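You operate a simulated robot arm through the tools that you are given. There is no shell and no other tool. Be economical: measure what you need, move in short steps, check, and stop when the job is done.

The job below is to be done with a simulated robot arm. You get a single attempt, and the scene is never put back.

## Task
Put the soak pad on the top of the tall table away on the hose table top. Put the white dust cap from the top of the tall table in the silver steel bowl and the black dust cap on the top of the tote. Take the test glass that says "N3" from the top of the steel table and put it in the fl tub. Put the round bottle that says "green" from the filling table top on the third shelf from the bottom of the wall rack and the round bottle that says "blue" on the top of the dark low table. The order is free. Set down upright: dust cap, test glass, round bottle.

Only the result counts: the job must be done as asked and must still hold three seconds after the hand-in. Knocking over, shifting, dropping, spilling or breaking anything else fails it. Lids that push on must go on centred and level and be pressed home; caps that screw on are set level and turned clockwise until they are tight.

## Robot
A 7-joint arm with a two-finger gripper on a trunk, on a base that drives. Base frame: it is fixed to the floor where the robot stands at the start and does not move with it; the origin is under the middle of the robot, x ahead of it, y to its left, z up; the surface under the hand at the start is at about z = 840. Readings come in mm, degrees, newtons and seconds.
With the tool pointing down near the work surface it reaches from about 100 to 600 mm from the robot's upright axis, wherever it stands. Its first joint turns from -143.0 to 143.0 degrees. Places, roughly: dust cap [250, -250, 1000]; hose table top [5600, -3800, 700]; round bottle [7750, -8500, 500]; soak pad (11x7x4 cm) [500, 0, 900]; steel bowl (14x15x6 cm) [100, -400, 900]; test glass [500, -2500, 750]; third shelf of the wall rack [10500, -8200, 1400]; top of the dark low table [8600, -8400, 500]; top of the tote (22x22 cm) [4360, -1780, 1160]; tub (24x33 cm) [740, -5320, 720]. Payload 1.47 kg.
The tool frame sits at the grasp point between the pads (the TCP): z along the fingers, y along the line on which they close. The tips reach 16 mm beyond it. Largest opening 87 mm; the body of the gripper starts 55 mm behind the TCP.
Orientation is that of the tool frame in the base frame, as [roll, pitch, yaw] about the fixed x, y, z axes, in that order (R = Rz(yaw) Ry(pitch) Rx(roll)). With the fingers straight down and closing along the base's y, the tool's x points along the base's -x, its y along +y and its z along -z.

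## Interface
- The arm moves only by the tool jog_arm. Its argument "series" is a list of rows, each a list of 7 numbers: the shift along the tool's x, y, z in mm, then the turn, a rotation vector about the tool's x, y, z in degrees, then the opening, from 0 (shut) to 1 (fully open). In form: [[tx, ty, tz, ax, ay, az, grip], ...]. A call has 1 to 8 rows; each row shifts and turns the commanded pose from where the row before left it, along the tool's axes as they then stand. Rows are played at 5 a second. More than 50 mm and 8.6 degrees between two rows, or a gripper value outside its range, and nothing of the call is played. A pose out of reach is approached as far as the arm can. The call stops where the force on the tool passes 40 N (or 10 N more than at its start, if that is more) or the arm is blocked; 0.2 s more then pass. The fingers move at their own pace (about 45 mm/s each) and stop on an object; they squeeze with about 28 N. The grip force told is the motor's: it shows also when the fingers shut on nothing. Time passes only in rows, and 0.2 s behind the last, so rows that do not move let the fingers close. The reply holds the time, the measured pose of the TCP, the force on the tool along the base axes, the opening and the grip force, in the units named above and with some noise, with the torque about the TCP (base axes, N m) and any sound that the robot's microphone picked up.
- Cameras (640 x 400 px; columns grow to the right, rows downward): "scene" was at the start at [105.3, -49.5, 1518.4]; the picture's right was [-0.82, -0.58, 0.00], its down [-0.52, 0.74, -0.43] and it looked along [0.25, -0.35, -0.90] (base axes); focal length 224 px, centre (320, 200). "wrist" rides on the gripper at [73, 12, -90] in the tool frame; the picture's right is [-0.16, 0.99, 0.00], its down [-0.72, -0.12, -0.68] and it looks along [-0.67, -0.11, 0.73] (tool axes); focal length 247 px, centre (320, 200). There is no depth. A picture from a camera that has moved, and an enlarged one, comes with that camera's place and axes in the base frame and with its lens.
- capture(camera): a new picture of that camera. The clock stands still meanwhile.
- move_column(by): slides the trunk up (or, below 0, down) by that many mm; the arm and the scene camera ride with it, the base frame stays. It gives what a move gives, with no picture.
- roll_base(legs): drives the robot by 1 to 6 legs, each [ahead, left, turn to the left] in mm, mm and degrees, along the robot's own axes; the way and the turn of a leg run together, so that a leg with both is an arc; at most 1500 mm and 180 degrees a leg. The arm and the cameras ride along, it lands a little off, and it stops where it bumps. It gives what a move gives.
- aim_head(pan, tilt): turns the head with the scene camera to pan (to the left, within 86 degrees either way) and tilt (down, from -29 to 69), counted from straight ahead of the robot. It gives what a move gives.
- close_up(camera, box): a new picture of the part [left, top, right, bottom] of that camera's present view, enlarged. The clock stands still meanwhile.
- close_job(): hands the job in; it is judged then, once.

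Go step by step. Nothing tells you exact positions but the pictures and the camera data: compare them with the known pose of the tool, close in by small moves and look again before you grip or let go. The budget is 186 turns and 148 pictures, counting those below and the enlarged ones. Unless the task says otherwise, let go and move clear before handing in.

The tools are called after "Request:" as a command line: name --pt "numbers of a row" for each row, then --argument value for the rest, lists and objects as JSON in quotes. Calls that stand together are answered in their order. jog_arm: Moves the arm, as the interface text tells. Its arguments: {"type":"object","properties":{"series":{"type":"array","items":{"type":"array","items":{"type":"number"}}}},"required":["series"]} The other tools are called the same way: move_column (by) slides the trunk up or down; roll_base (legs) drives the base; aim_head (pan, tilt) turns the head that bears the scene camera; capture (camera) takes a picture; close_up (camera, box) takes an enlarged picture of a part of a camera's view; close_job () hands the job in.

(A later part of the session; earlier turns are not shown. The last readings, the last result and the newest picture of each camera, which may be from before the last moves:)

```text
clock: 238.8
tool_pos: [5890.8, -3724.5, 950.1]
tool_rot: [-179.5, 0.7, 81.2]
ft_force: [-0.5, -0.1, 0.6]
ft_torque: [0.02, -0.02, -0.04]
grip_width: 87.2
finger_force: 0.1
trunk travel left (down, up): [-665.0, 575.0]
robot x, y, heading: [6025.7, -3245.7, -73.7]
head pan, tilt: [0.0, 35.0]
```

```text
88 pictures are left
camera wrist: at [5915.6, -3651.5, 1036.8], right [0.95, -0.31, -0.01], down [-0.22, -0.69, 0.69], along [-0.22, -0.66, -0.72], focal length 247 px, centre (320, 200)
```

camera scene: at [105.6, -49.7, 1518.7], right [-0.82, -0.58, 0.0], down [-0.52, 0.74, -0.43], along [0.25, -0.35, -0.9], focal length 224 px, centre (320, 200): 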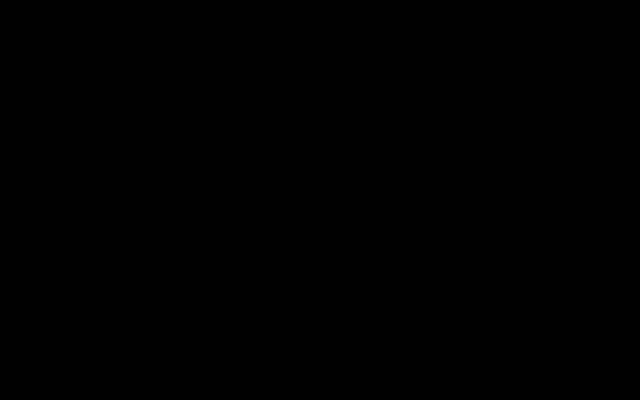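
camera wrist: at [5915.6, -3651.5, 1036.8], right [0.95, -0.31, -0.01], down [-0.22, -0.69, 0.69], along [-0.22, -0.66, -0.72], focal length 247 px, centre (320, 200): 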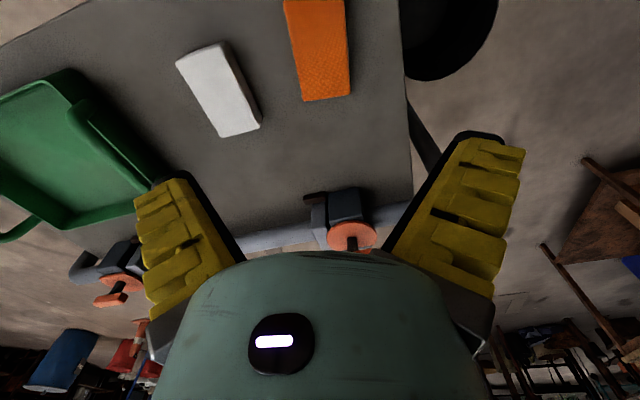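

The pad lies on the hose table, clear of everything. Next is the test glass on the steel table near (500, -2500); I'll raise the arm and drive back to about (2150, -2700), facing the table.

Request:
move_column --by 350

Request:
roll_base --legs '[[-695, -1073, 0], [-394, -1240, 0], [-523, -1254, 0], [0, 0, -90]]'

Request:
capture --camera "wrist"

```text
clock: 242.2
tool_pos: [5890.2, -3722.5, 1299.8]
tool_rot: [-179.4, 0.7, 81.1]
ft_force: [0.7, 0.6, -0.8]
ft_torque: [-0.02, 0.01, -0.01]
grip_width: 87.1
finger_force: 0.0
trunk travel left (down, up): [-1015.0, 225.0]
robot x, y, heading: [6030.0, -3247.8, -73.7]
head pan, tilt: [0.0, 35.0]
```

```text
clock: 264.9
tool_pos: [1710.7, -2443.9, 1299.6]
tool_rot: [-179.4, 0.7, -11.4]
ft_force: [0.4, 0.0, 0.9]
ft_torque: [-0.01, 0.02, -0.01]
grip_width: 86.8
finger_force: 0.0
trunk travel left (down, up): [-1015.0, 225.0]
robot x, y, heading: [2184.6, -2604.3, -166.2]
head pan, tilt: [0.0, 35.0]
```

```text
87 pictures are left
camera wrist: at [1781.7, -2469.8, 1386.8], right [-0.35, -0.94, -0.01], down [-0.68, 0.25, 0.69], along [-0.65, 0.24, -0.72], focal length 247 px, centre (320, 200)
```

wrist: 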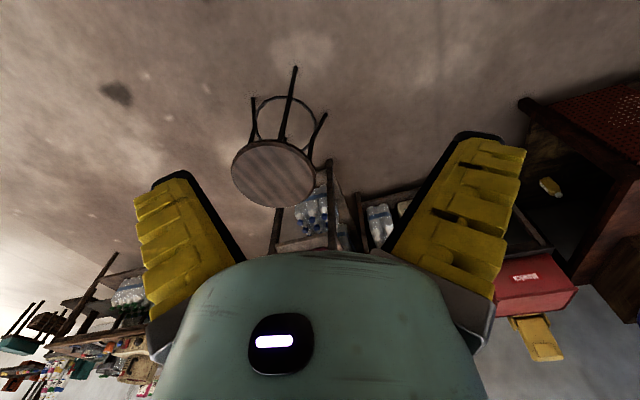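

A stool stands near (1400, -2190). I'll move to about (1600, -2800) and turn so the steel table appears on the free side of the picture.

Request:
roll_base --legs '[[614, 51, 0], [0, 0, -22]]'

Request:
capture --camera "wrist"

```text
clock: 269.6
tool_pos: [1218.5, -2484.3, 1298.8]
tool_rot: [-179.5, 0.7, -32.5]
ft_force: [-0.3, -0.4, 1.0]
ft_torque: [0.01, -0.01, 0.01]
grip_width: 86.9
finger_force: 0.0
trunk travel left (down, up): [-1015.0, 225.0]
robot x, y, heading: [1600.6, -2800.2, 172.5]
head pan, tilt: [0.0, 35.0]
```

```text
86 pictures are left
camera wrist: at [1275.4, -2533.5, 1386.8], right [-0.66, -0.75, -0.01], down [-0.54, 0.48, 0.69], along [-0.51, 0.46, -0.72], focal length 247 px, centre (320, 200)
```

wrist: 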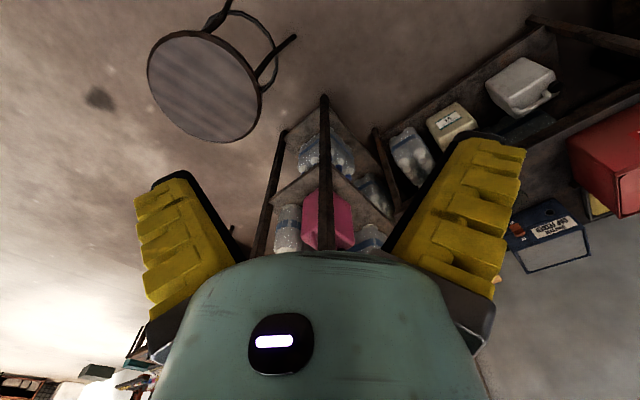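

I'll move closer, to about (1250, -2700), and turn left so the hand is over the steel table.

Request:
roll_base --legs '[[360, -55, 0], [0, 0, 32]]'

Request:
capture --camera "wrist"

```text
clock: 273.4
tool_pos: [758.8, -2636.6, 1299.9]
tool_rot: [-179.5, 0.7, -0.3]
ft_force: [0.4, -0.7, -0.3]
ft_torque: [-0.01, 0.02, 0.02]
grip_width: 87.1
finger_force: 0.1
trunk travel left (down, up): [-1015.0, 225.0]
robot x, y, heading: [1250.7, -2701.9, -155.4]
head pan, tilt: [0.0, 35.0]
```

```text
85 pictures are left
camera wrist: at [834.6, -2648.3, 1386.8], right [-0.16, -0.99, -0.01], down [-0.71, 0.11, 0.69], along [-0.68, 0.12, -0.72], focal length 247 px, centre (320, 200)
```

wrist: 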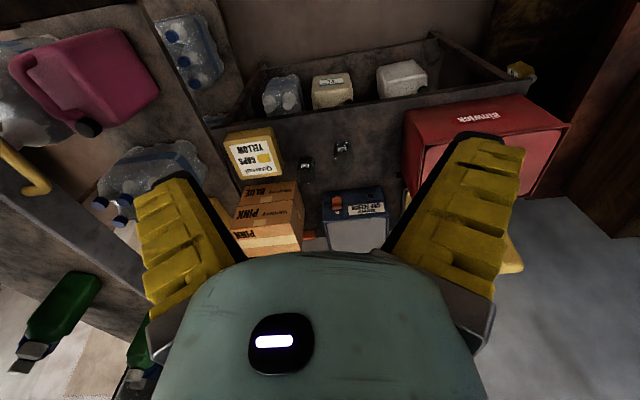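

The steel table's front edge is at x≈543, and two small glasses stand on it near (464, -2645) and (415, -2531). I'll enlarge them to read the labels.

Request:
close_up --camera "wrist" --box '[270, 120, 390, 200]'

```text
5.00 times, centred on (330, 160) of wrist
camera zoom: at [834.6, -2648.3, 1386.8], right [-0.16, -0.99, -0.01], down [-0.71, 0.11, 0.69], along [-0.68, 0.12, -0.72], focal length 1235 px, centre (270, 400)
```

zoom: 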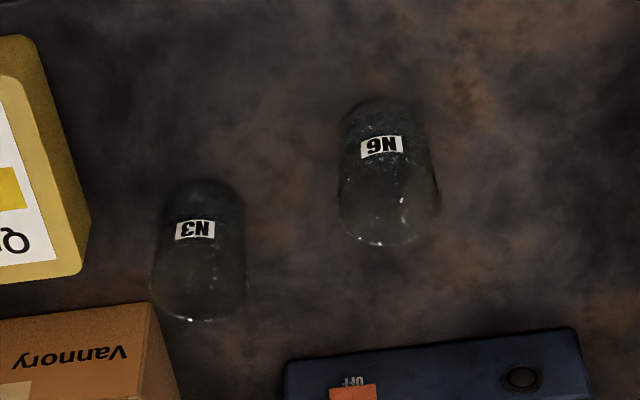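

N3 is the glass at about (412, -2532), roughly 55 mm wide and 90 mm tall. I'll move the base so the hand is over it, then lower for a look.

Request:
roll_base --legs '[[272, -240, 0]]'

Request:
move_column --by -250

Request:
capture --camera "wrist"

```text
clock: 275.7
tool_pos: [449.9, -2521.1, 1299.6]
tool_rot: [-179.4, 0.6, -2.0]
ft_force: [-0.2, 0.6, 0.2]
ft_torque: [-0.01, 0.01, 0.02]
grip_width: 87.1
finger_force: 0.1
trunk travel left (down, up): [-1015.0, 225.0]
robot x, y, heading: [941.6, -2601.3, -157.0]
head pan, tilt: [0.0, 35.0]
stopped in leg 1: the robot was blocked; the commanded pose is now the measured one
```

```text
clock: 278.3
tool_pos: [449.9, -2521.6, 1048.7]
tool_rot: [-179.5, 0.7, -2.0]
ft_force: [0.0, 0.4, 0.8]
ft_torque: [-0.03, -0.02, 0.04]
grip_width: 87.1
finger_force: 0.0
trunk travel left (down, up): [-765.0, 475.0]
robot x, y, heading: [940.0, -2600.9, -157.2]
head pan, tilt: [0.0, 35.0]
```

```text
83 pictures are left
camera wrist: at [524.3, -2535.4, 1136.3], right [-0.19, -0.98, -0.01], down [-0.71, 0.13, 0.69], along [-0.68, 0.14, -0.72], focal length 247 px, centre (320, 200)
```

wrist: 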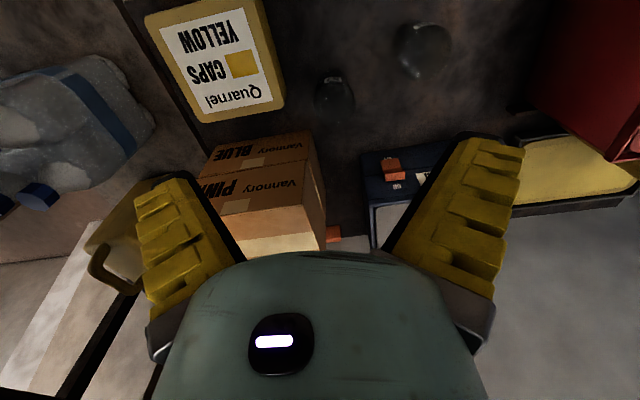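

The base touched something at x≈941 and stopped; the hand can still reach. I'll extend the arm to the glass and lower for a close look.

Request:
jog_arm --pt "-22 4 0 0 0 0 1" --pt "-21 4 0 0 0 0 1" --pt "0 0 0 0 0 0 1"

Request:
move_column --by -140

Request:
capture --camera "wrist"

```text
clock: 279.1
tool_pos: [408.2, -2527.3, 1049.9]
tool_rot: [-179.3, 0.8, -2.0]
ft_force: [-0.3, -0.3, -0.2]
ft_torque: [-0.03, -0.02, 0.02]
grip_width: 86.8
finger_force: 0.0
trunk travel left (down, up): [-765.0, 475.0]
robot x, y, heading: [937.1, -2599.8, -157.1]
head pan, tilt: [0.0, 35.0]
```

```text
clock: 280.7
tool_pos: [407.7, -2525.3, 909.0]
tool_rot: [-179.6, 0.7, -2.0]
ft_force: [-0.3, -0.1, 0.3]
ft_torque: [0.0, -0.03, -0.03]
grip_width: 86.8
finger_force: 0.1
trunk travel left (down, up): [-625.0, 615.0]
robot x, y, heading: [942.3, -2596.4, -157.5]
head pan, tilt: [0.0, 35.0]
```

```text
82 pictures are left
camera wrist: at [482.5, -2539.7, 995.1], right [-0.19, -0.98, -0.01], down [-0.71, 0.14, 0.69], along [-0.68, 0.14, -0.72], focal length 247 px, centre (320, 200)
```

wrist: 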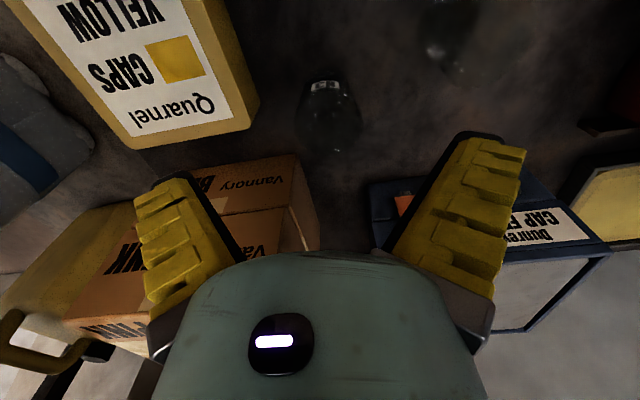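

The glass centre is about (400, -2530). I'll correct by a few mm and lower around it.

Request:
jog_arm --pt "-7 5 0 0 0 0 1" --pt "0 0 0 0 0 0 1"

Request:
move_column --by -55

Request:
capture --camera "wrist"

```text
clock: 281.3
tool_pos: [400.8, -2531.5, 911.6]
tool_rot: [-179.3, 0.9, -2.1]
ft_force: [0.0, 0.1, 0.1]
ft_torque: [0.0, 0.0, 0.02]
grip_width: 87.0
finger_force: 0.0
trunk travel left (down, up): [-625.0, 615.0]
robot x, y, heading: [938.1, -2599.5, -157.0]
head pan, tilt: [0.0, 35.0]
```

```text
clock: 282.3
tool_pos: [400.7, -2533.0, 855.8]
tool_rot: [-179.4, 0.8, -1.8]
ft_force: [-0.4, 0.7, 0.0]
ft_torque: [-0.01, -0.01, 0.04]
grip_width: 87.1
finger_force: 0.1
trunk travel left (down, up): [-570.0, 670.0]
robot x, y, heading: [937.7, -2600.6, -156.9]
head pan, tilt: [0.0, 35.0]
```

```text
81 pictures are left
camera wrist: at [475.1, -2546.3, 942.8], right [-0.19, -0.98, -0.01], down [-0.71, 0.13, 0.69], along [-0.68, 0.14, -0.72], focal length 247 px, centre (320, 200)
```

wrist: 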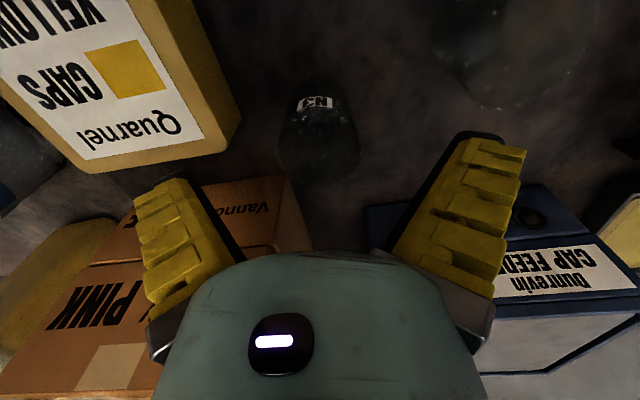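

Request:
move_column --by -52

Request:
close_up --camera "wrist" --box '[200, 60, 440, 260]'

```text
clock: 283.2
tool_pos: [399.1, -2532.2, 803.8]
tool_rot: [-179.3, 0.8, -2.0]
ft_force: [-0.9, 0.1, 0.1]
ft_torque: [-0.03, 0.01, 0.01]
grip_width: 86.9
finger_force: 0.0
trunk travel left (down, up): [-518.0, 722.0]
robot x, y, heading: [943.3, -2599.5, -156.9]
head pan, tilt: [0.0, 35.0]
```

```text
2.00 times, centred on (320, 160) of wrist
camera zoom: at [475.1, -2546.2, 890.8], right [-0.19, -0.98, -0.01], down [-0.71, 0.13, 0.69], along [-0.68, 0.14, -0.72], focal length 494 px, centre (320, 280)
```

zoom: 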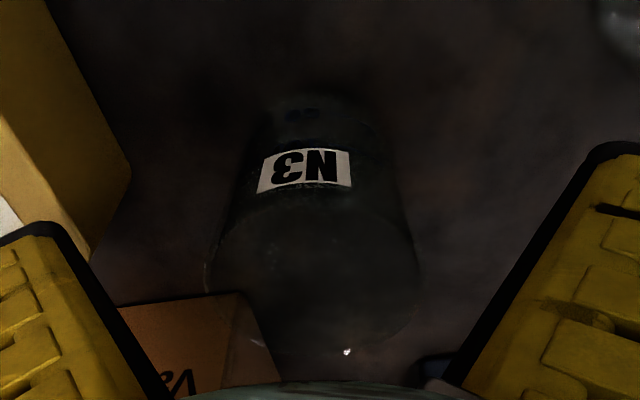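

The glass seems to span z ≈ 726–808, so I'll go 28 mm lower before closing.

Request:
move_column --by -28

Request:
jog_arm --pt "0 0 0 0 0 0 0.5" --pt "0 0 0 0 0 0 0.4" --pt "0 0 0 0 0 0 0" --pt "0 0 0 0 0 0 0" --pt "0 0 0 0 0 0 0"

Request:
capture --camera "wrist"

```text
clock: 284.0
tool_pos: [400.2, -2533.3, 776.3]
tool_rot: [-179.2, 0.8, -2.0]
ft_force: [0.0, 0.5, -0.8]
ft_torque: [-0.01, 0.0, -0.05]
grip_width: 87.0
finger_force: 0.1
trunk travel left (down, up): [-490.0, 750.0]
robot x, y, heading: [936.3, -2600.7, -157.3]
head pan, tilt: [0.0, 35.0]
```

```text
clock: 285.2
tool_pos: [399.7, -2532.7, 776.8]
tool_rot: [-179.3, 0.8, -2.1]
ft_force: [0.4, 0.3, 1.4]
ft_torque: [0.03, 0.1, 0.01]
grip_width: 40.6
finger_force: 27.5
trunk travel left (down, up): [-490.0, 750.0]
robot x, y, heading: [936.8, -2598.4, -156.9]
head pan, tilt: [0.0, 35.0]
```

```text
79 pictures are left
camera wrist: at [475.1, -2546.1, 862.9], right [-0.19, -0.98, -0.01], down [-0.71, 0.13, 0.69], along [-0.68, 0.14, -0.72], focal length 247 px, centre (320, 200)
```

wrist: 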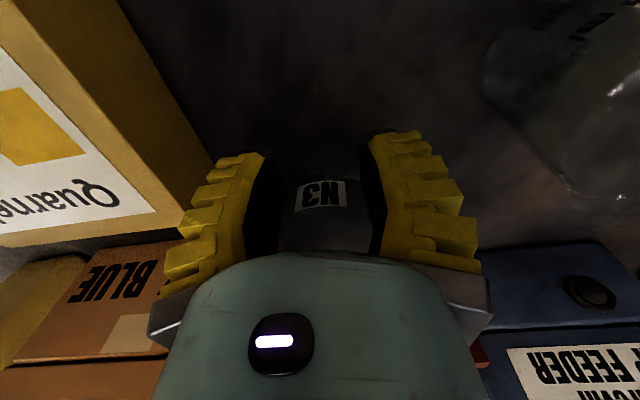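

The glass is gripped. I'll lift it and check.

Request:
move_column --by 350

Request:
capture --camera "wrist"

```text
clock: 288.6
tool_pos: [400.9, -2532.7, 1125.9]
tool_rot: [-179.3, 0.8, -2.0]
ft_force: [0.1, -0.5, -0.9]
ft_torque: [-0.01, -0.03, 0.03]
grip_width: 39.8
finger_force: 27.6
trunk travel left (down, up): [-840.0, 400.0]
robot x, y, heading: [941.1, -2599.8, -157.0]
head pan, tilt: [0.0, 35.0]
```

```text
78 pictures are left
camera wrist: at [475.3, -2546.1, 1213.0], right [-0.19, -0.98, -0.01], down [-0.71, 0.13, 0.69], along [-0.68, 0.14, -0.72], focal length 247 px, centre (320, 200)
```

wrist: 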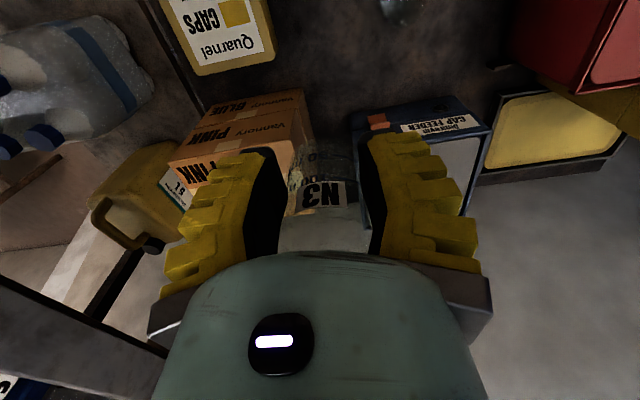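

The glass is held upright. I'll back off from the table and turn to look toward the tub at (740, -5320).

Request:
move_column --by 150

Request:
roll_base --legs '[[-356, 314, 0], [0, 0, 67]]'

Request:
capture --camera "wrist"

```text
clock: 290.3
tool_pos: [400.2, -2532.5, 1276.2]
tool_rot: [-179.3, 0.8, -1.9]
ft_force: [-0.2, 0.6, -0.8]
ft_torque: [0.01, -0.03, 0.07]
grip_width: 39.5
finger_force: 27.6
trunk travel left (down, up): [-990.0, 250.0]
robot x, y, heading: [937.9, -2599.8, -156.8]
head pan, tilt: [0.0, 35.0]
```

```text
clock: 296.1
tool_pos: [1127.8, -3226.2, 1277.0]
tool_rot: [-179.3, 0.9, 66.8]
ft_force: [-0.1, -0.4, 0.2]
ft_torque: [0.01, 0.01, 0.01]
grip_width: 38.4
finger_force: 28.3
trunk travel left (down, up): [-990.0, 250.0]
robot x, y, heading: [1386.7, -2750.6, -88.1]
head pan, tilt: [0.0, 35.0]
```

```text
77 pictures are left
camera wrist: at [1168.7, -3162.4, 1362.9], right [0.85, -0.53, -0.01], down [-0.38, -0.61, 0.69], along [-0.38, -0.58, -0.72], focal length 247 px, centre (320, 200)
```

wrist: 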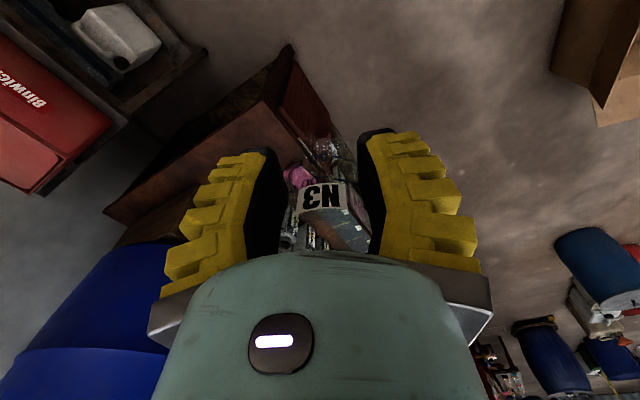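

A crate on the right and a cardboard box on the left leave a lane at x≈1500. I'll drive along it to y ≈ -3900 and look again.

Request:
roll_base --legs '[[1150, 75, 0]]'

Request:
capture --camera "wrist"

```text
clock: 302.0
tool_pos: [1244.5, -4371.6, 1277.1]
tool_rot: [-179.3, 0.8, 67.3]
ft_force: [0.3, -1.2, -0.1]
ft_torque: [0.01, -0.05, 0.0]
grip_width: 37.7
finger_force: 27.9
trunk travel left (down, up): [-990.0, 250.0]
robot x, y, heading: [1498.4, -3891.1, -87.8]
head pan, tilt: [0.0, 35.0]
```

```text
76 pictures are left
camera wrist: at [1285.6, -4306.3, 1362.8], right [0.85, -0.53, -0.01], down [-0.37, -0.62, 0.69], along [-0.37, -0.58, -0.72], focal length 247 px, centre (320, 200)
```

wrist: 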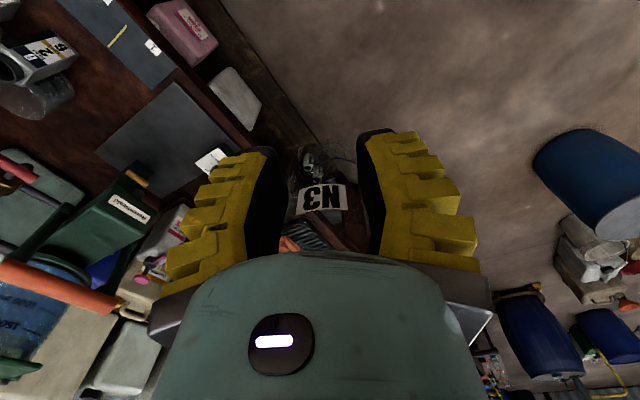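

A workbench runs along the right side, front edge x≈1090. I'll drive on to y ≈ -5000 and turn to face it.

Request:
roll_base --legs '[[700, 75, 0]]'

Request:
capture --camera "wrist"

```text
clock: 305.9
tool_pos: [1349.1, -5069.7, 1275.4]
tool_rot: [-179.3, 0.8, 67.7]
ft_force: [0.4, -0.8, -1.1]
ft_torque: [0.0, 0.04, 0.0]
grip_width: 36.9
finger_force: 28.3
trunk travel left (down, up): [-990.0, 250.0]
robot x, y, heading: [1603.5, -4590.5, -87.5]
head pan, tilt: [0.0, 35.0]
```

```text
75 pictures are left
camera wrist: at [1390.3, -5005.4, 1362.8], right [0.85, -0.52, -0.01], down [-0.37, -0.62, 0.69], along [-0.37, -0.59, -0.72], focal length 247 px, centre (320, 200)
```

wrist: 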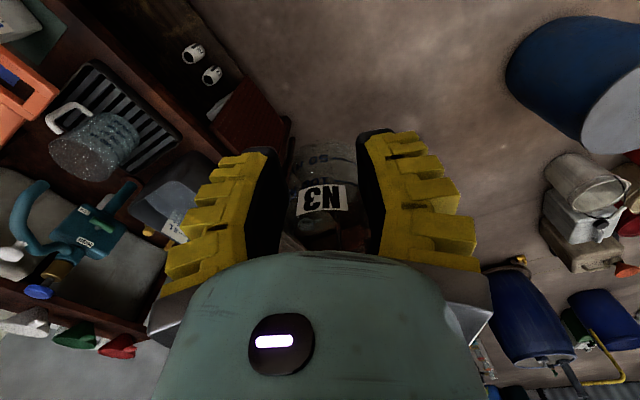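

The tub should be near column 200, just left of the finger. I'll enlarge that area.

Request:
close_up --camera "wrist" --box '[0, 40, 290, 340]'

```text
1.33 times, centred on (145, 190) of wrist
camera zoom: at [1390.3, -5005.4, 1362.8], right [0.85, -0.52, -0.01], down [-0.37, -0.62, 0.69], along [-0.37, -0.59, -0.72], focal length 329 px, centre (553, 213)
```

zoom: 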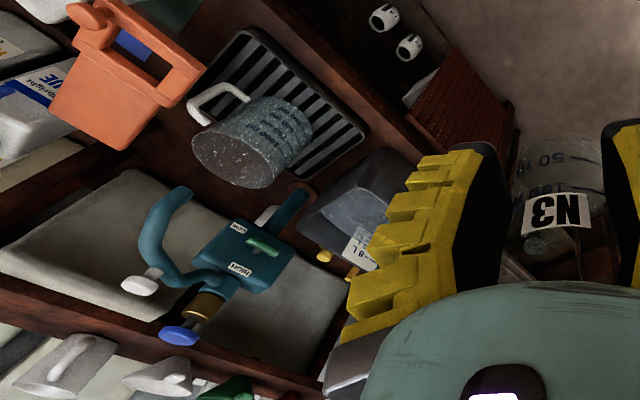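

The tub is the grey bin on the bench. I'll drive to about (1480, -5200) and turn to face the bench so it comes into view.

Request:
roll_base --legs '[[604, -150, 0], [0, 0, -50]]'

Request:
capture --camera "wrist"

```text
clock: 311.6
tool_pos: [952.5, -5314.7, 1275.2]
tool_rot: [-179.4, 0.8, 17.2]
ft_force: [0.2, 0.1, 0.4]
ft_torque: [0.02, 0.0, 0.02]
grip_width: 0.0
finger_force: 27.6
trunk travel left (down, up): [-990.0, 250.0]
robot x, y, heading: [1487.8, -5205.1, -138.0]
head pan, tilt: [0.0, 35.0]
```

```text
73 pictures are left
camera wrist: at [1028.4, -5303.6, 1362.9], right [0.14, -0.99, -0.01], down [-0.71, -0.11, 0.69], along [-0.69, -0.09, -0.72], focal length 247 px, centre (320, 200)
```

wrist: 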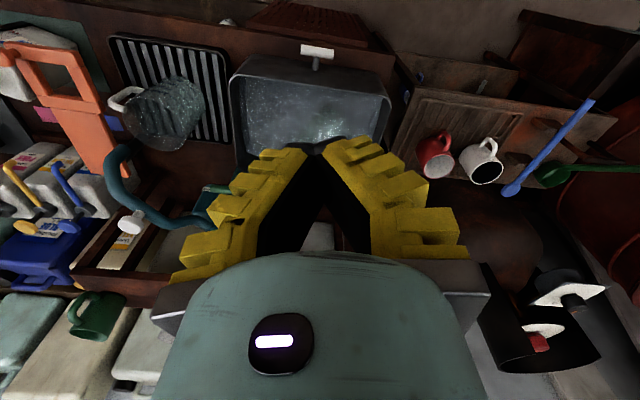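

The grip width reads 0: the glass has slipped out somewhere on this last leg. I'll look for it, starting with an enlarged view of the tub and bench.

Request:
close_up --camera "wrist" --box '[200, 20, 420, 180]'

Request:
close_up --camera "wrist" --box '[380, 0, 640, 200]'

```text
2.50 times, centred on (310, 100) of wrist
camera zoom: at [1028.4, -5303.6, 1362.9], right [0.14, -0.99, -0.01], down [-0.71, -0.11, 0.69], along [-0.69, -0.09, -0.72], focal length 617 px, centre (345, 450)
```

zoom: 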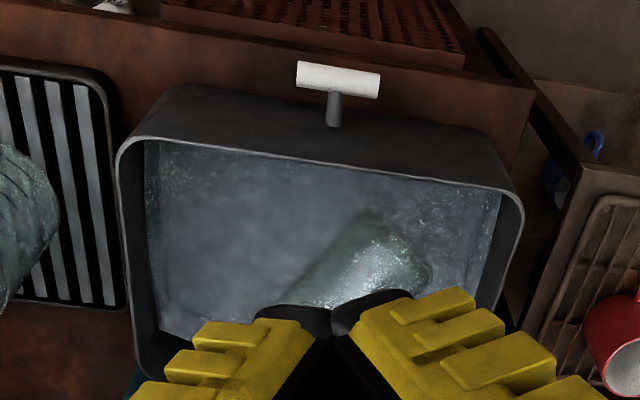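

```text
2.00 times, centred on (510, 100) of wrist
camera zoom: at [1028.4, -5303.6, 1362.9], right [0.14, -0.99, -0.01], down [-0.71, -0.11, 0.69], along [-0.69, -0.09, -0.72], focal length 494 px, centre (-60, 400)
```

zoom: 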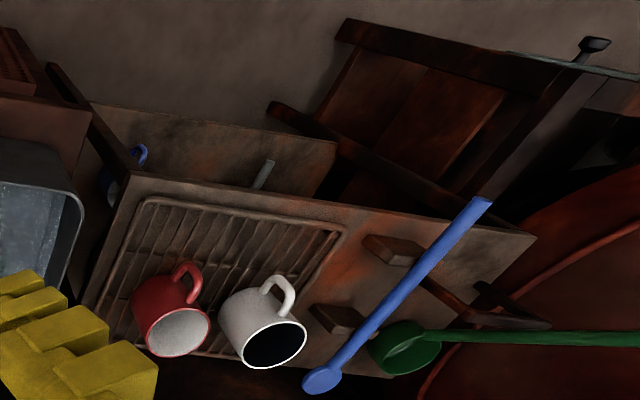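

There is a glass-like object lying inside the tub, so it may have fallen there. I'll open the fingers and shift a little for a clear view.

Request:
jog_arm --pt "0 0 -20 0 0 0 1" --pt "0 0 0 0 0 0 1" --pt "0 0 0 0 0 0 1"

Request:
roll_base --legs '[[45, -40, 0]]'

Request:
close_up --camera "wrist" --box '[180, 0, 460, 200]'

```text
clock: 312.4
tool_pos: [952.0, -5313.3, 1275.4]
tool_rot: [-179.3, 0.8, 17.1]
ft_force: [0.0, -0.9, -0.2]
ft_torque: [-0.01, -0.01, 0.01]
grip_width: 86.9
finger_force: 0.1
out of reach, approached as far as the arm can: row 1
trunk travel left (down, up): [-990.0, 250.0]
robot x, y, heading: [1485.7, -5199.6, -137.7]
head pan, tilt: [0.0, 35.0]
```

```text
clock: 313.4
tool_pos: [892.6, -5315.6, 1276.8]
tool_rot: [-179.3, 0.9, 17.1]
ft_force: [0.8, 0.7, -0.3]
ft_torque: [-0.02, -0.01, 0.0]
grip_width: 87.2
finger_force: 0.0
trunk travel left (down, up): [-990.0, 250.0]
robot x, y, heading: [1425.5, -5202.1, -138.0]
head pan, tilt: [0.0, 35.0]
```

```text
2.00 times, centred on (320, 100) of wrist
camera zoom: at [968.6, -5304.5, 1362.9], right [0.14, -0.99, -0.01], down [-0.71, -0.11, 0.69], along [-0.69, -0.09, -0.72], focal length 494 px, centre (320, 400)
```

zoom: 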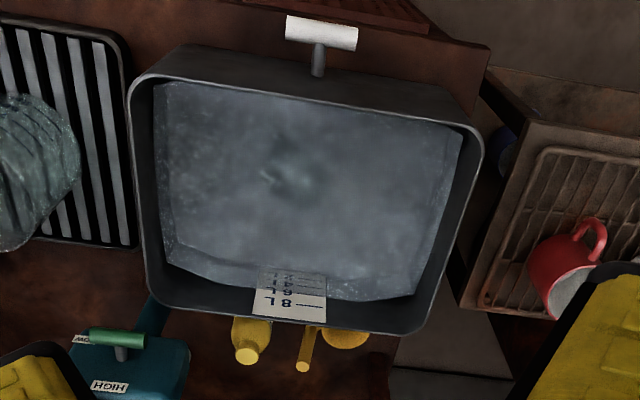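

The tub seems to hold water or clear lining with a glint at its centre. I'll enlarge more.

Request:
close_up --camera "wrist" --box '[250, 30, 400, 160]'

```text
3.08 times, centred on (325, 95) of wrist
camera zoom: at [968.6, -5304.5, 1362.9], right [0.14, -0.99, -0.01], down [-0.71, -0.11, 0.69], along [-0.69, -0.09, -0.72], focal length 760 px, centre (305, 523)
```

zoom: 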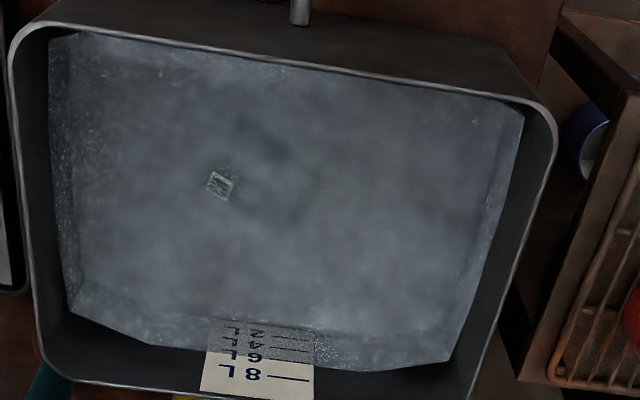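

The label shows inside the tub: the glass fell into the water-filled tub and lies near (740, -5265). I'll move closer and look down into the tub.

Request:
roll_base --legs '[[104, -56, 0]]'

Request:
move_column --by -180

Request:
close_up --camera "wrist" --box '[160, 0, 480, 200]'

```text
clock: 314.6
tool_pos: [778.3, -5345.1, 1275.8]
tool_rot: [-179.3, 0.8, 17.2]
ft_force: [-0.2, 0.0, 0.1]
ft_torque: [0.02, 0.0, 0.01]
grip_width: 86.8
finger_force: 0.0
trunk travel left (down, up): [-990.0, 250.0]
robot x, y, heading: [1307.6, -5231.0, -137.8]
head pan, tilt: [0.0, 35.0]
```

```text
clock: 316.6
tool_pos: [779.0, -5344.9, 1096.4]
tool_rot: [-179.1, 0.9, 17.2]
ft_force: [-0.1, -0.3, -0.7]
ft_torque: [0.01, 0.05, -0.01]
grip_width: 87.0
finger_force: 0.2
trunk travel left (down, up): [-810.0, 430.0]
robot x, y, heading: [1308.5, -5227.7, -137.9]
head pan, tilt: [0.0, 35.0]
```

```text
2.00 times, centred on (320, 100) of wrist
camera zoom: at [853.9, -5333.5, 1183.0], right [0.14, -0.99, -0.01], down [-0.71, -0.11, 0.69], along [-0.69, -0.09, -0.72], focal length 494 px, centre (320, 400)
```

zoom: 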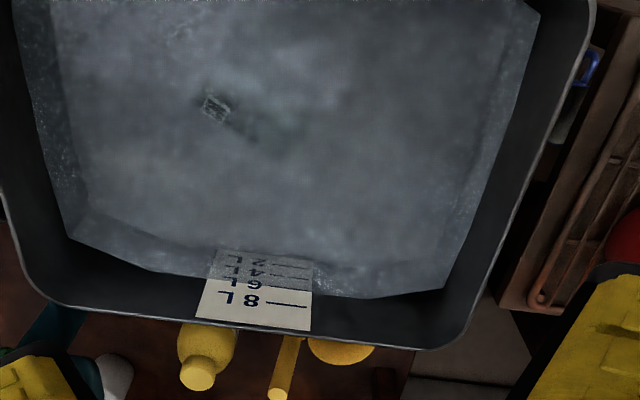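

Request:
close_up --camera "wrist" --box '[230, 20, 350, 110]'

```text
4.44 times, centred on (290, 65) of wrist
camera zoom: at [853.9, -5333.5, 1183.0], right [0.14, -0.99, -0.01], down [-0.71, -0.11, 0.69], along [-0.69, -0.09, -0.72], focal length 1098 px, centre (453, 800)
```

zoom: 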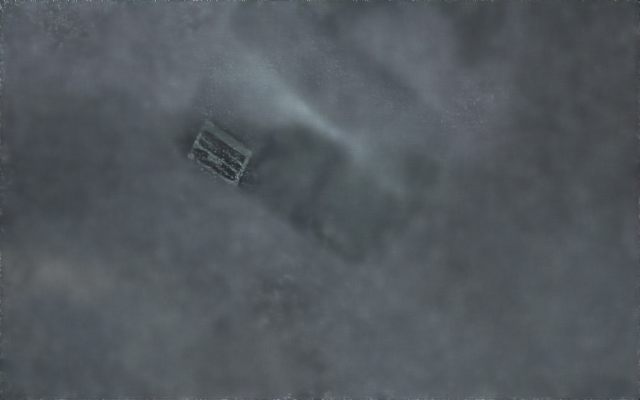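

The glass lies along y on the tub's floor, base toward +y, rim toward -y. My plan: grip it with the hand leaned one way and lean it the other way to stand it up. First I'll raise the arm and set the base at about (1260, -5150), heading -92°.

Request:
move_column --by 390

Request:
roll_base --legs '[[0, 0, 46], [-76, -51, 0]]'

Request:
jog_arm --pt "30 -36 0 0 0 0 1" --pt "30 -36 0 0 0 0 1" --pt "30 -36 0 0 0 0 1" --pt "30 -36 0 0 0 0 1"

```text
clock: 320.4
tool_pos: [779.3, -5344.7, 1484.8]
tool_rot: [-179.3, 0.8, 17.3]
ft_force: [0.0, 0.0, -0.5]
ft_torque: [-0.01, 0.01, -0.02]
grip_width: 86.9
finger_force: 0.0
trunk travel left (down, up): [-1200.0, 40.0]
robot x, y, heading: [1311.0, -5230.3, -137.8]
head pan, tilt: [0.0, 35.0]
```

```text
clock: 323.6
tool_pos: [971.5, -5614.3, 1486.7]
tool_rot: [-179.4, 0.8, 63.1]
ft_force: [-0.8, 0.3, -0.3]
ft_torque: [-0.01, -0.02, 0.02]
grip_width: 87.0
finger_force: 0.1
trunk travel left (down, up): [-1200.0, 40.0]
robot x, y, heading: [1262.1, -5156.0, -91.9]
head pan, tilt: [0.0, 35.0]
```

```text
clock: 324.6
tool_pos: [896.2, -5441.7, 1486.7]
tool_rot: [-179.0, 0.9, 63.2]
ft_force: [0.3, -0.5, 0.5]
ft_torque: [0.03, -0.02, 0.0]
grip_width: 86.8
finger_force: 0.1
trunk travel left (down, up): [-1200.0, 40.0]
robot x, y, heading: [1261.4, -5157.0, -92.1]
head pan, tilt: [0.0, 35.0]
```

Request:
jog_arm --pt "13 -43 0 0 0 0 1" --pt "13 -43 0 0 0 0 1" --pt "13 -43 0 0 0 0 1" --pt "13 -43 0 0 0 0 1" --pt "13 -43 0 0 0 0 1" --pt "0 0 0 0 0 -6 1" --pt "0 0 0 0 0 -6 1"

Request:
capture --camera "wrist"

```text
clock: 326.2
tool_pos: [761.2, -5296.9, 1488.3]
tool_rot: [-179.1, 0.8, 75.1]
ft_force: [0.3, 1.0, 0.4]
ft_torque: [0.0, 0.02, -0.02]
grip_width: 86.8
finger_force: 0.2
out of reach, approached as far as the arm can: row 5
trunk travel left (down, up): [-1200.0, 40.0]
robot x, y, heading: [1260.5, -5159.3, -92.0]
head pan, tilt: [0.0, 35.0]
```

```text
66 pictures are left
camera wrist: at [793.7, -5227.0, 1574.5], right [0.91, -0.41, -0.01], down [-0.29, -0.67, 0.69], along [-0.29, -0.63, -0.72], focal length 247 px, centre (320, 200)
```

wrist: 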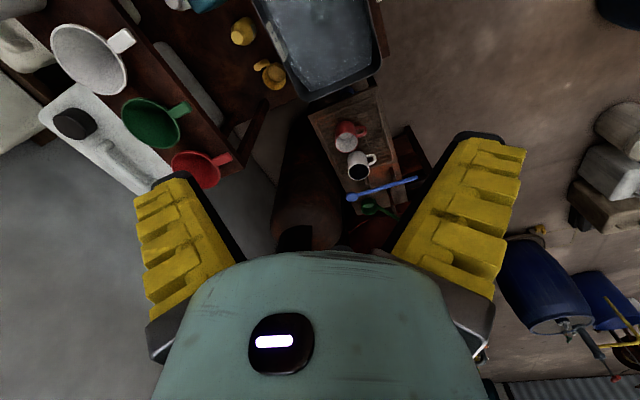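

I'll test the leaning motions here in the air before trying them in the tub.

Request:
jog_arm --pt "0 0 0 0 8 0 1" --pt "0 0 0 0 8 0 1" --pt "0 0 0 0 8 0 1" --pt "0 0 0 0 8 0 1" --pt "0 0 0 0 8 0 1"

Request:
jog_arm --pt "0 0 0 0 -8 0 1" --pt "0 0 0 0 -8 0 1" --pt "0 0 0 0 -8 0 1" --pt "0 0 0 0 -8 0 1" --pt "0 0 0 0 -8 0 1"

Request:
jog_arm --pt "0 0 0 0 -8 0 1" --pt "0 0 0 0 -8 0 1" --pt "0 0 0 0 -8 0 1" --pt "0 0 0 0 -8 0 1" --pt "0 0 0 0 -8 0 1" --pt "0 0 0 0 -8 0 1"

```text
clock: 327.4
tool_pos: [811.4, -5338.3, 1493.5]
tool_rot: [-179.1, -37.9, 74.2]
ft_force: [-0.1, -0.3, -0.5]
ft_torque: [-0.02, 0.01, -0.03]
grip_width: 87.0
finger_force: 0.0
out of reach, approached as far as the arm can: row 1, 3, 5
trunk travel left (down, up): [-1200.0, 40.0]
robot x, y, heading: [1259.9, -5152.9, -92.1]
head pan, tilt: [0.0, 35.0]
```

```text
clock: 328.6
tool_pos: [811.1, -5340.2, 1494.4]
tool_rot: [-179.2, 0.7, 75.1]
ft_force: [0.5, -0.3, 0.1]
ft_torque: [-0.03, -0.01, -0.03]
grip_width: 86.6
finger_force: 0.1
trunk travel left (down, up): [-1200.0, 40.0]
robot x, y, heading: [1260.3, -5154.7, -92.0]
head pan, tilt: [0.0, 35.0]
```

```text
clock: 330.0
tool_pos: [810.6, -5341.3, 1495.8]
tool_rot: [-178.5, 48.7, 76.4]
ft_force: [-0.6, 0.4, -1.2]
ft_torque: [-0.01, -0.03, 0.0]
grip_width: 86.9
finger_force: 0.1
trunk travel left (down, up): [-1200.0, 40.0]
robot x, y, heading: [1261.7, -5155.1, -92.0]
head pan, tilt: [0.0, 35.0]
```

Both leans work (−38° and +49°) at this distance. I'll bring the base 45 mm nearer, lean the hand back again and lower for a view of the glass.

Request:
roll_base --legs '[[-43, -48, 0]]'

Request:
jog_arm --pt "0 0 0 0 8 0 1" --pt "0 0 0 0 8 0 1" --pt "0 0 0 0 8 0 1" --pt "0 0 0 0 8 0 1" --pt "0 0 0 0 8 0 1" --pt "0 0 0 0 8 0 1" --pt "0 0 0 0 8 0 1" --pt "0 0 0 0 8 0 1"

Request:
move_column --by -400

Request:
capture --camera "wrist"

```text
clock: 331.0
tool_pos: [765.0, -5294.7, 1495.9]
tool_rot: [-178.7, 48.6, 75.9]
ft_force: [0.1, -0.2, 0.6]
ft_torque: [0.04, 0.0, -0.01]
grip_width: 87.1
finger_force: 0.1
trunk travel left (down, up): [-1200.0, 40.0]
robot x, y, heading: [1218.0, -5110.3, -92.0]
head pan, tilt: [0.0, 35.0]
```

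```text
clock: 332.8
tool_pos: [763.2, -5296.6, 1495.9]
tool_rot: [-179.1, -15.4, 74.9]
ft_force: [-0.2, 0.0, 0.1]
ft_torque: [0.0, 0.01, -0.01]
grip_width: 86.9
finger_force: 0.2
trunk travel left (down, up): [-1200.0, 40.0]
robot x, y, heading: [1217.6, -5111.2, -92.3]
head pan, tilt: [0.0, 35.0]
```

```text
clock: 336.6
tool_pos: [765.6, -5294.6, 1094.3]
tool_rot: [-179.0, -15.3, 74.5]
ft_force: [-0.2, -0.1, 0.2]
ft_torque: [0.0, -0.04, 0.0]
grip_width: 86.9
finger_force: 0.1
trunk travel left (down, up): [-800.0, 440.0]
robot x, y, heading: [1214.8, -5108.3, -92.2]
head pan, tilt: [0.0, 35.0]
```

```text
65 pictures are left
camera wrist: at [791.4, -5251.3, 1198.7], right [0.91, -0.4, -0.06], down [-0.33, -0.82, 0.47], along [-0.24, -0.41, -0.88], focal length 247 px, centre (320, 200)
```

wrist: 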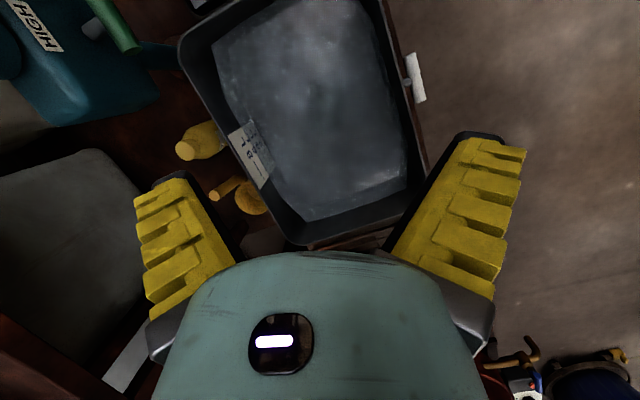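

Request:
close_up --camera "wrist" --box '[230, 10, 410, 140]'

```text
3.08 times, centred on (320, 75) of wrist
camera zoom: at [791.4, -5251.3, 1198.7], right [0.91, -0.4, -0.06], down [-0.33, -0.82, 0.47], along [-0.24, -0.41, -0.88], focal length 760 px, centre (320, 585)
```

zoom: 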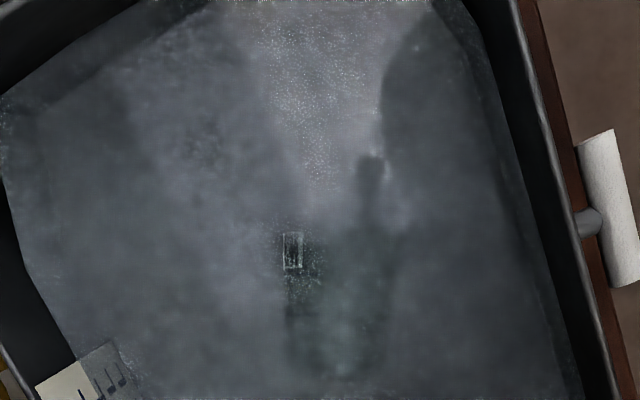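

The glass lies with centre about (749, -5301), base toward +y. I'll lean the hand back to about -38°, centre on it and lower toward the rim of the tub.

Request:
jog_arm --pt "0 0 0 0 0 3 1" --pt "0 0 0 0 7.6 0 1" --pt "0 0 0 0 7.6 0 1" --pt "0 0 0 0 7.6 0 1" --pt "-9 -14 -7 0 0 0 1" --pt "0 0 0 0 0 0 1"

Request:
move_column --by -190

Request:
capture --camera "wrist"

```text
clock: 338.0
tool_pos: [756.3, -5297.0, 1095.2]
tool_rot: [-177.8, -38.1, 70.7]
ft_force: [0.2, -0.3, 0.1]
ft_torque: [0.02, 0.01, 0.02]
grip_width: 87.1
finger_force: 0.1
out of reach, approached as far as the arm can: row 5
trunk travel left (down, up): [-800.0, 440.0]
robot x, y, heading: [1218.4, -5111.4, -92.0]
head pan, tilt: [0.0, 35.0]
```

```text
clock: 340.1
tool_pos: [756.1, -5297.3, 903.7]
tool_rot: [-177.8, -38.0, 70.7]
ft_force: [0.2, 0.2, -0.5]
ft_torque: [0.01, 0.0, 0.01]
grip_width: 86.8
finger_force: 0.1
trunk travel left (down, up): [-610.0, 630.0]
robot x, y, heading: [1215.5, -5114.9, -92.0]
head pan, tilt: [0.0, 35.0]
```

```text
63 pictures are left
camera wrist: at [773.1, -5298.9, 1018.0], right [0.9, -0.42, -0.13], down [-0.41, -0.91, 0.09], along [-0.15, -0.03, -0.99], focal length 247 px, centre (320, 200)
```

wrist: 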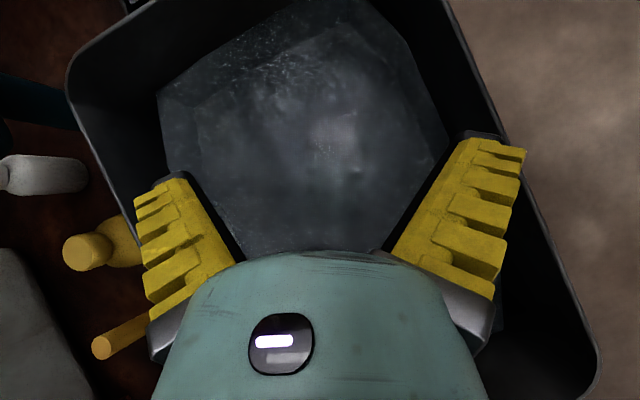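

Request:
close_up --camera "wrist" --box '[230, 90, 430, 250]'

```text
2.50 times, centred on (330, 170) of wrist
camera zoom: at [773.1, -5298.9, 1018.0], right [0.9, -0.42, -0.13], down [-0.41, -0.91, 0.09], along [-0.15, -0.03, -0.99], focal length 617 px, centre (295, 275)
```

zoom: 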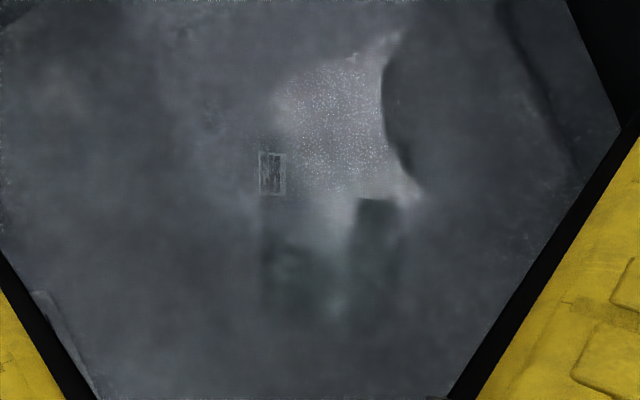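

The hand is centred over the glass within a few mm. I'll lower into the tub to just above its floor.

Request:
move_column --by -125

Request:
close_up --camera "wrist" --box '[180, 60, 460, 260]'

```text
clock: 341.6
tool_pos: [757.2, -5297.2, 780.0]
tool_rot: [-177.9, -38.0, 70.6]
ft_force: [0.0, 0.1, 0.0]
ft_torque: [-0.05, 0.03, 0.0]
grip_width: 87.1
finger_force: 0.1
trunk travel left (down, up): [-485.0, 755.0]
robot x, y, heading: [1213.0, -5112.3, -92.3]
head pan, tilt: [0.0, 35.0]
```

```text
2.00 times, centred on (320, 160) of wrist
camera zoom: at [773.1, -5298.9, 893.1], right [0.9, -0.42, -0.13], down [-0.41, -0.91, 0.09], along [-0.15, -0.03, -0.99], focal length 494 px, centre (320, 280)
```

zoom: 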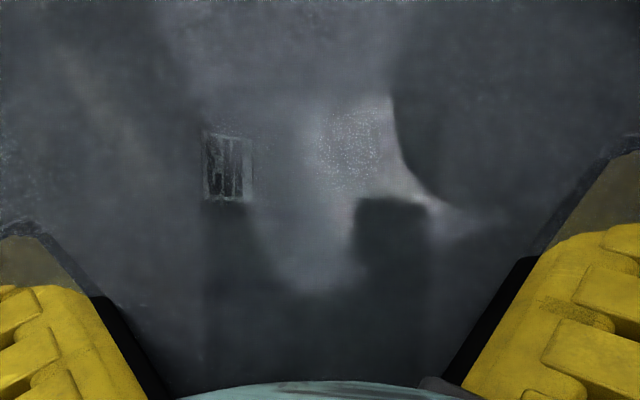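

Request:
move_column --by -18

Request:
move_column --by -4

```text
clock: 342.3
tool_pos: [757.2, -5297.7, 762.2]
tool_rot: [-177.8, -38.1, 70.7]
ft_force: [0.2, -0.2, -0.9]
ft_torque: [0.02, -0.03, -0.01]
grip_width: 87.2
finger_force: 0.1
trunk travel left (down, up): [-467.0, 773.0]
robot x, y, heading: [1215.1, -5107.8, -92.3]
head pan, tilt: [0.0, 35.0]
```

```text
clock: 342.8
tool_pos: [757.5, -5297.1, 757.1]
tool_rot: [-177.9, -38.1, 70.7]
ft_force: [0.3, 0.2, -0.5]
ft_torque: [-0.01, 0.02, -0.01]
grip_width: 87.1
finger_force: 0.0
trunk travel left (down, up): [-463.0, 777.0]
robot x, y, heading: [1211.6, -5108.4, -92.3]
head pan, tilt: [0.0, 35.0]
```

Request:
jog_arm --pt "0 0 0 0 0 0 0.5" --pt "0 0 0 0 0 0 0.3" --pt "0 0 0 0 0 0 0" --pt "0 0 0 0 0 0 0" --pt "0 0 0 0 0 0 0"

Request:
close_up --camera "wrist" --box '[180, 60, 460, 260]'

```text
clock: 344.0
tool_pos: [756.5, -5296.8, 758.5]
tool_rot: [-177.8, -38.0, 70.8]
ft_force: [-0.2, 0.2, 0.6]
ft_torque: [0.0, 0.0, -0.04]
grip_width: 52.3
finger_force: 27.7
trunk travel left (down, up): [-463.0, 777.0]
robot x, y, heading: [1214.0, -5104.3, -92.5]
head pan, tilt: [0.0, 35.0]
```

```text
2.00 times, centred on (320, 160) of wrist
camera zoom: at [773.0, -5298.8, 871.0], right [0.9, -0.42, -0.13], down [-0.41, -0.91, 0.09], along [-0.15, -0.03, -0.99], focal length 494 px, centre (320, 280)
```

zoom: 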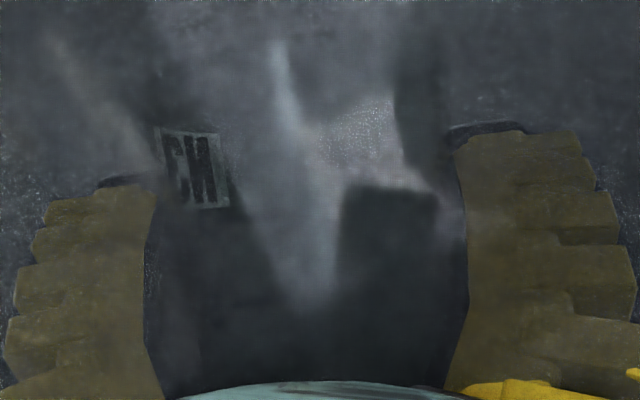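

The glass is gripped (52 mm, near its rim). I'll lift it 100 mm and lean the hand forward to stand it up.

Request:
move_column --by 110

Request:
jog_arm --pt "0 0 0 0 -8 0 0" --pt "0 0 0 0 -8 0 0" --pt "0 0 0 0 -8 0 0" --pt "0 0 0 0 -8 0 0" --pt "0 0 0 0 -8 0 0" --pt "0 0 0 0 -8 0 0" --pt "0 0 0 0 -8 0 0"

Request:
jog_arm --pt "0 0 0 0 -8 0 0" --pt "0 0 0 0 -8 0 0" --pt "0 0 0 0 -8 0 0" --pt "0 0 0 0 -6 0 0"

Request:
capture --camera "wrist"

```text
clock: 345.4
tool_pos: [757.9, -5296.5, 867.7]
tool_rot: [-177.9, -38.1, 70.6]
ft_force: [0.0, 0.2, -1.3]
ft_torque: [-0.03, -0.02, -0.01]
grip_width: 52.3
finger_force: 28.8
trunk travel left (down, up): [-573.0, 667.0]
robot x, y, heading: [1213.4, -5107.7, -92.3]
head pan, tilt: [0.0, 35.0]
```

```text
clock: 347.0
tool_pos: [756.6, -5297.1, 867.5]
tool_rot: [-178.3, 17.9, 72.5]
ft_force: [-0.5, -0.3, -0.8]
ft_torque: [0.04, 0.01, 0.01]
grip_width: 52.4
finger_force: 27.1
trunk travel left (down, up): [-573.0, 667.0]
robot x, y, heading: [1213.6, -5108.3, -92.1]
head pan, tilt: [0.0, 35.0]
```

```text
clock: 348.0
tool_pos: [757.5, -5297.7, 867.2]
tool_rot: [-177.5, 48.1, 73.9]
ft_force: [-0.1, -0.2, -1.3]
ft_torque: [0.01, 0.02, 0.0]
grip_width: 52.5
finger_force: 28.3
trunk travel left (down, up): [-573.0, 667.0]
robot x, y, heading: [1218.7, -5111.5, -92.2]
head pan, tilt: [0.0, 35.0]
```

```text
59 pictures are left
camera wrist: at [805.8, -5190.2, 871.0], right [0.91, -0.41, 0.09], down [-0.08, 0.05, 1.0], along [-0.41, -0.91, 0.01], focal length 247 px, centre (320, 200)
```

wrist: 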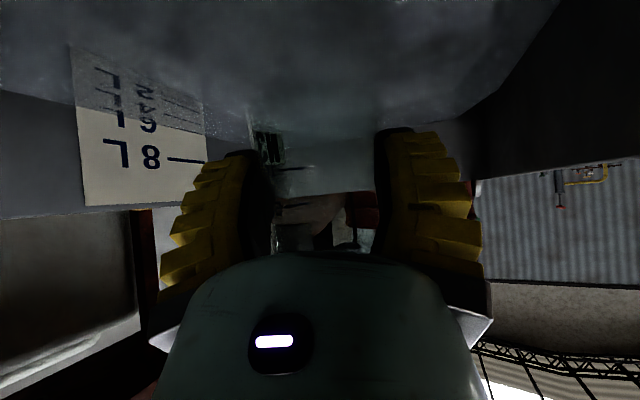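

The hand now looks level and the glass should be nearly upright between the fingers. I'll check it enlarged.

Request:
close_up --camera "wrist" --box '[200, 90, 440, 260]'

```text
2.35 times, centred on (320, 175) of wrist
camera zoom: at [805.8, -5190.2, 871.0], right [0.91, -0.41, 0.09], down [-0.08, 0.05, 1.0], along [-0.41, -0.91, 0.01], focal length 581 px, centre (320, 259)
```

zoom: 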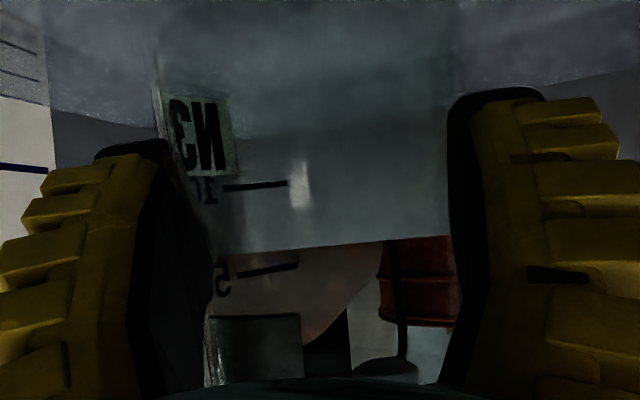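

The glass is upright. I'll shift it 40 mm towards the middle of the tub and lower it.

Request:
jog_arm --pt "-27 0 30 0 0 0 0" --pt "0 0 0 0 0 0 0"

Request:
move_column --by -65

Request:
move_column --by -10

```text
clock: 348.6
tool_pos: [745.6, -5335.8, 868.0]
tool_rot: [-177.5, 47.9, 73.7]
ft_force: [0.6, 0.1, -1.4]
ft_torque: [0.01, -0.01, 0.02]
grip_width: 52.3
finger_force: 27.6
trunk travel left (down, up): [-573.0, 667.0]
robot x, y, heading: [1216.2, -5113.2, -92.0]
head pan, tilt: [0.0, 35.0]
```

```text
clock: 349.7
tool_pos: [745.3, -5337.1, 802.5]
tool_rot: [-177.3, 47.9, 73.9]
ft_force: [0.3, -0.6, -0.6]
ft_torque: [-0.03, -0.02, 0.01]
grip_width: 52.2
finger_force: 27.9
trunk travel left (down, up): [-508.0, 732.0]
robot x, y, heading: [1214.2, -5110.6, -92.4]
head pan, tilt: [0.0, 35.0]
```

```text
clock: 350.3
tool_pos: [745.2, -5336.8, 791.7]
tool_rot: [-177.5, 47.9, 74.0]
ft_force: [-0.2, -1.0, -1.0]
ft_torque: [0.0, 0.02, 0.02]
grip_width: 52.2
finger_force: 27.8
trunk travel left (down, up): [-498.0, 742.0]
robot x, y, heading: [1217.0, -5109.6, -92.2]
head pan, tilt: [0.0, 35.0]
```

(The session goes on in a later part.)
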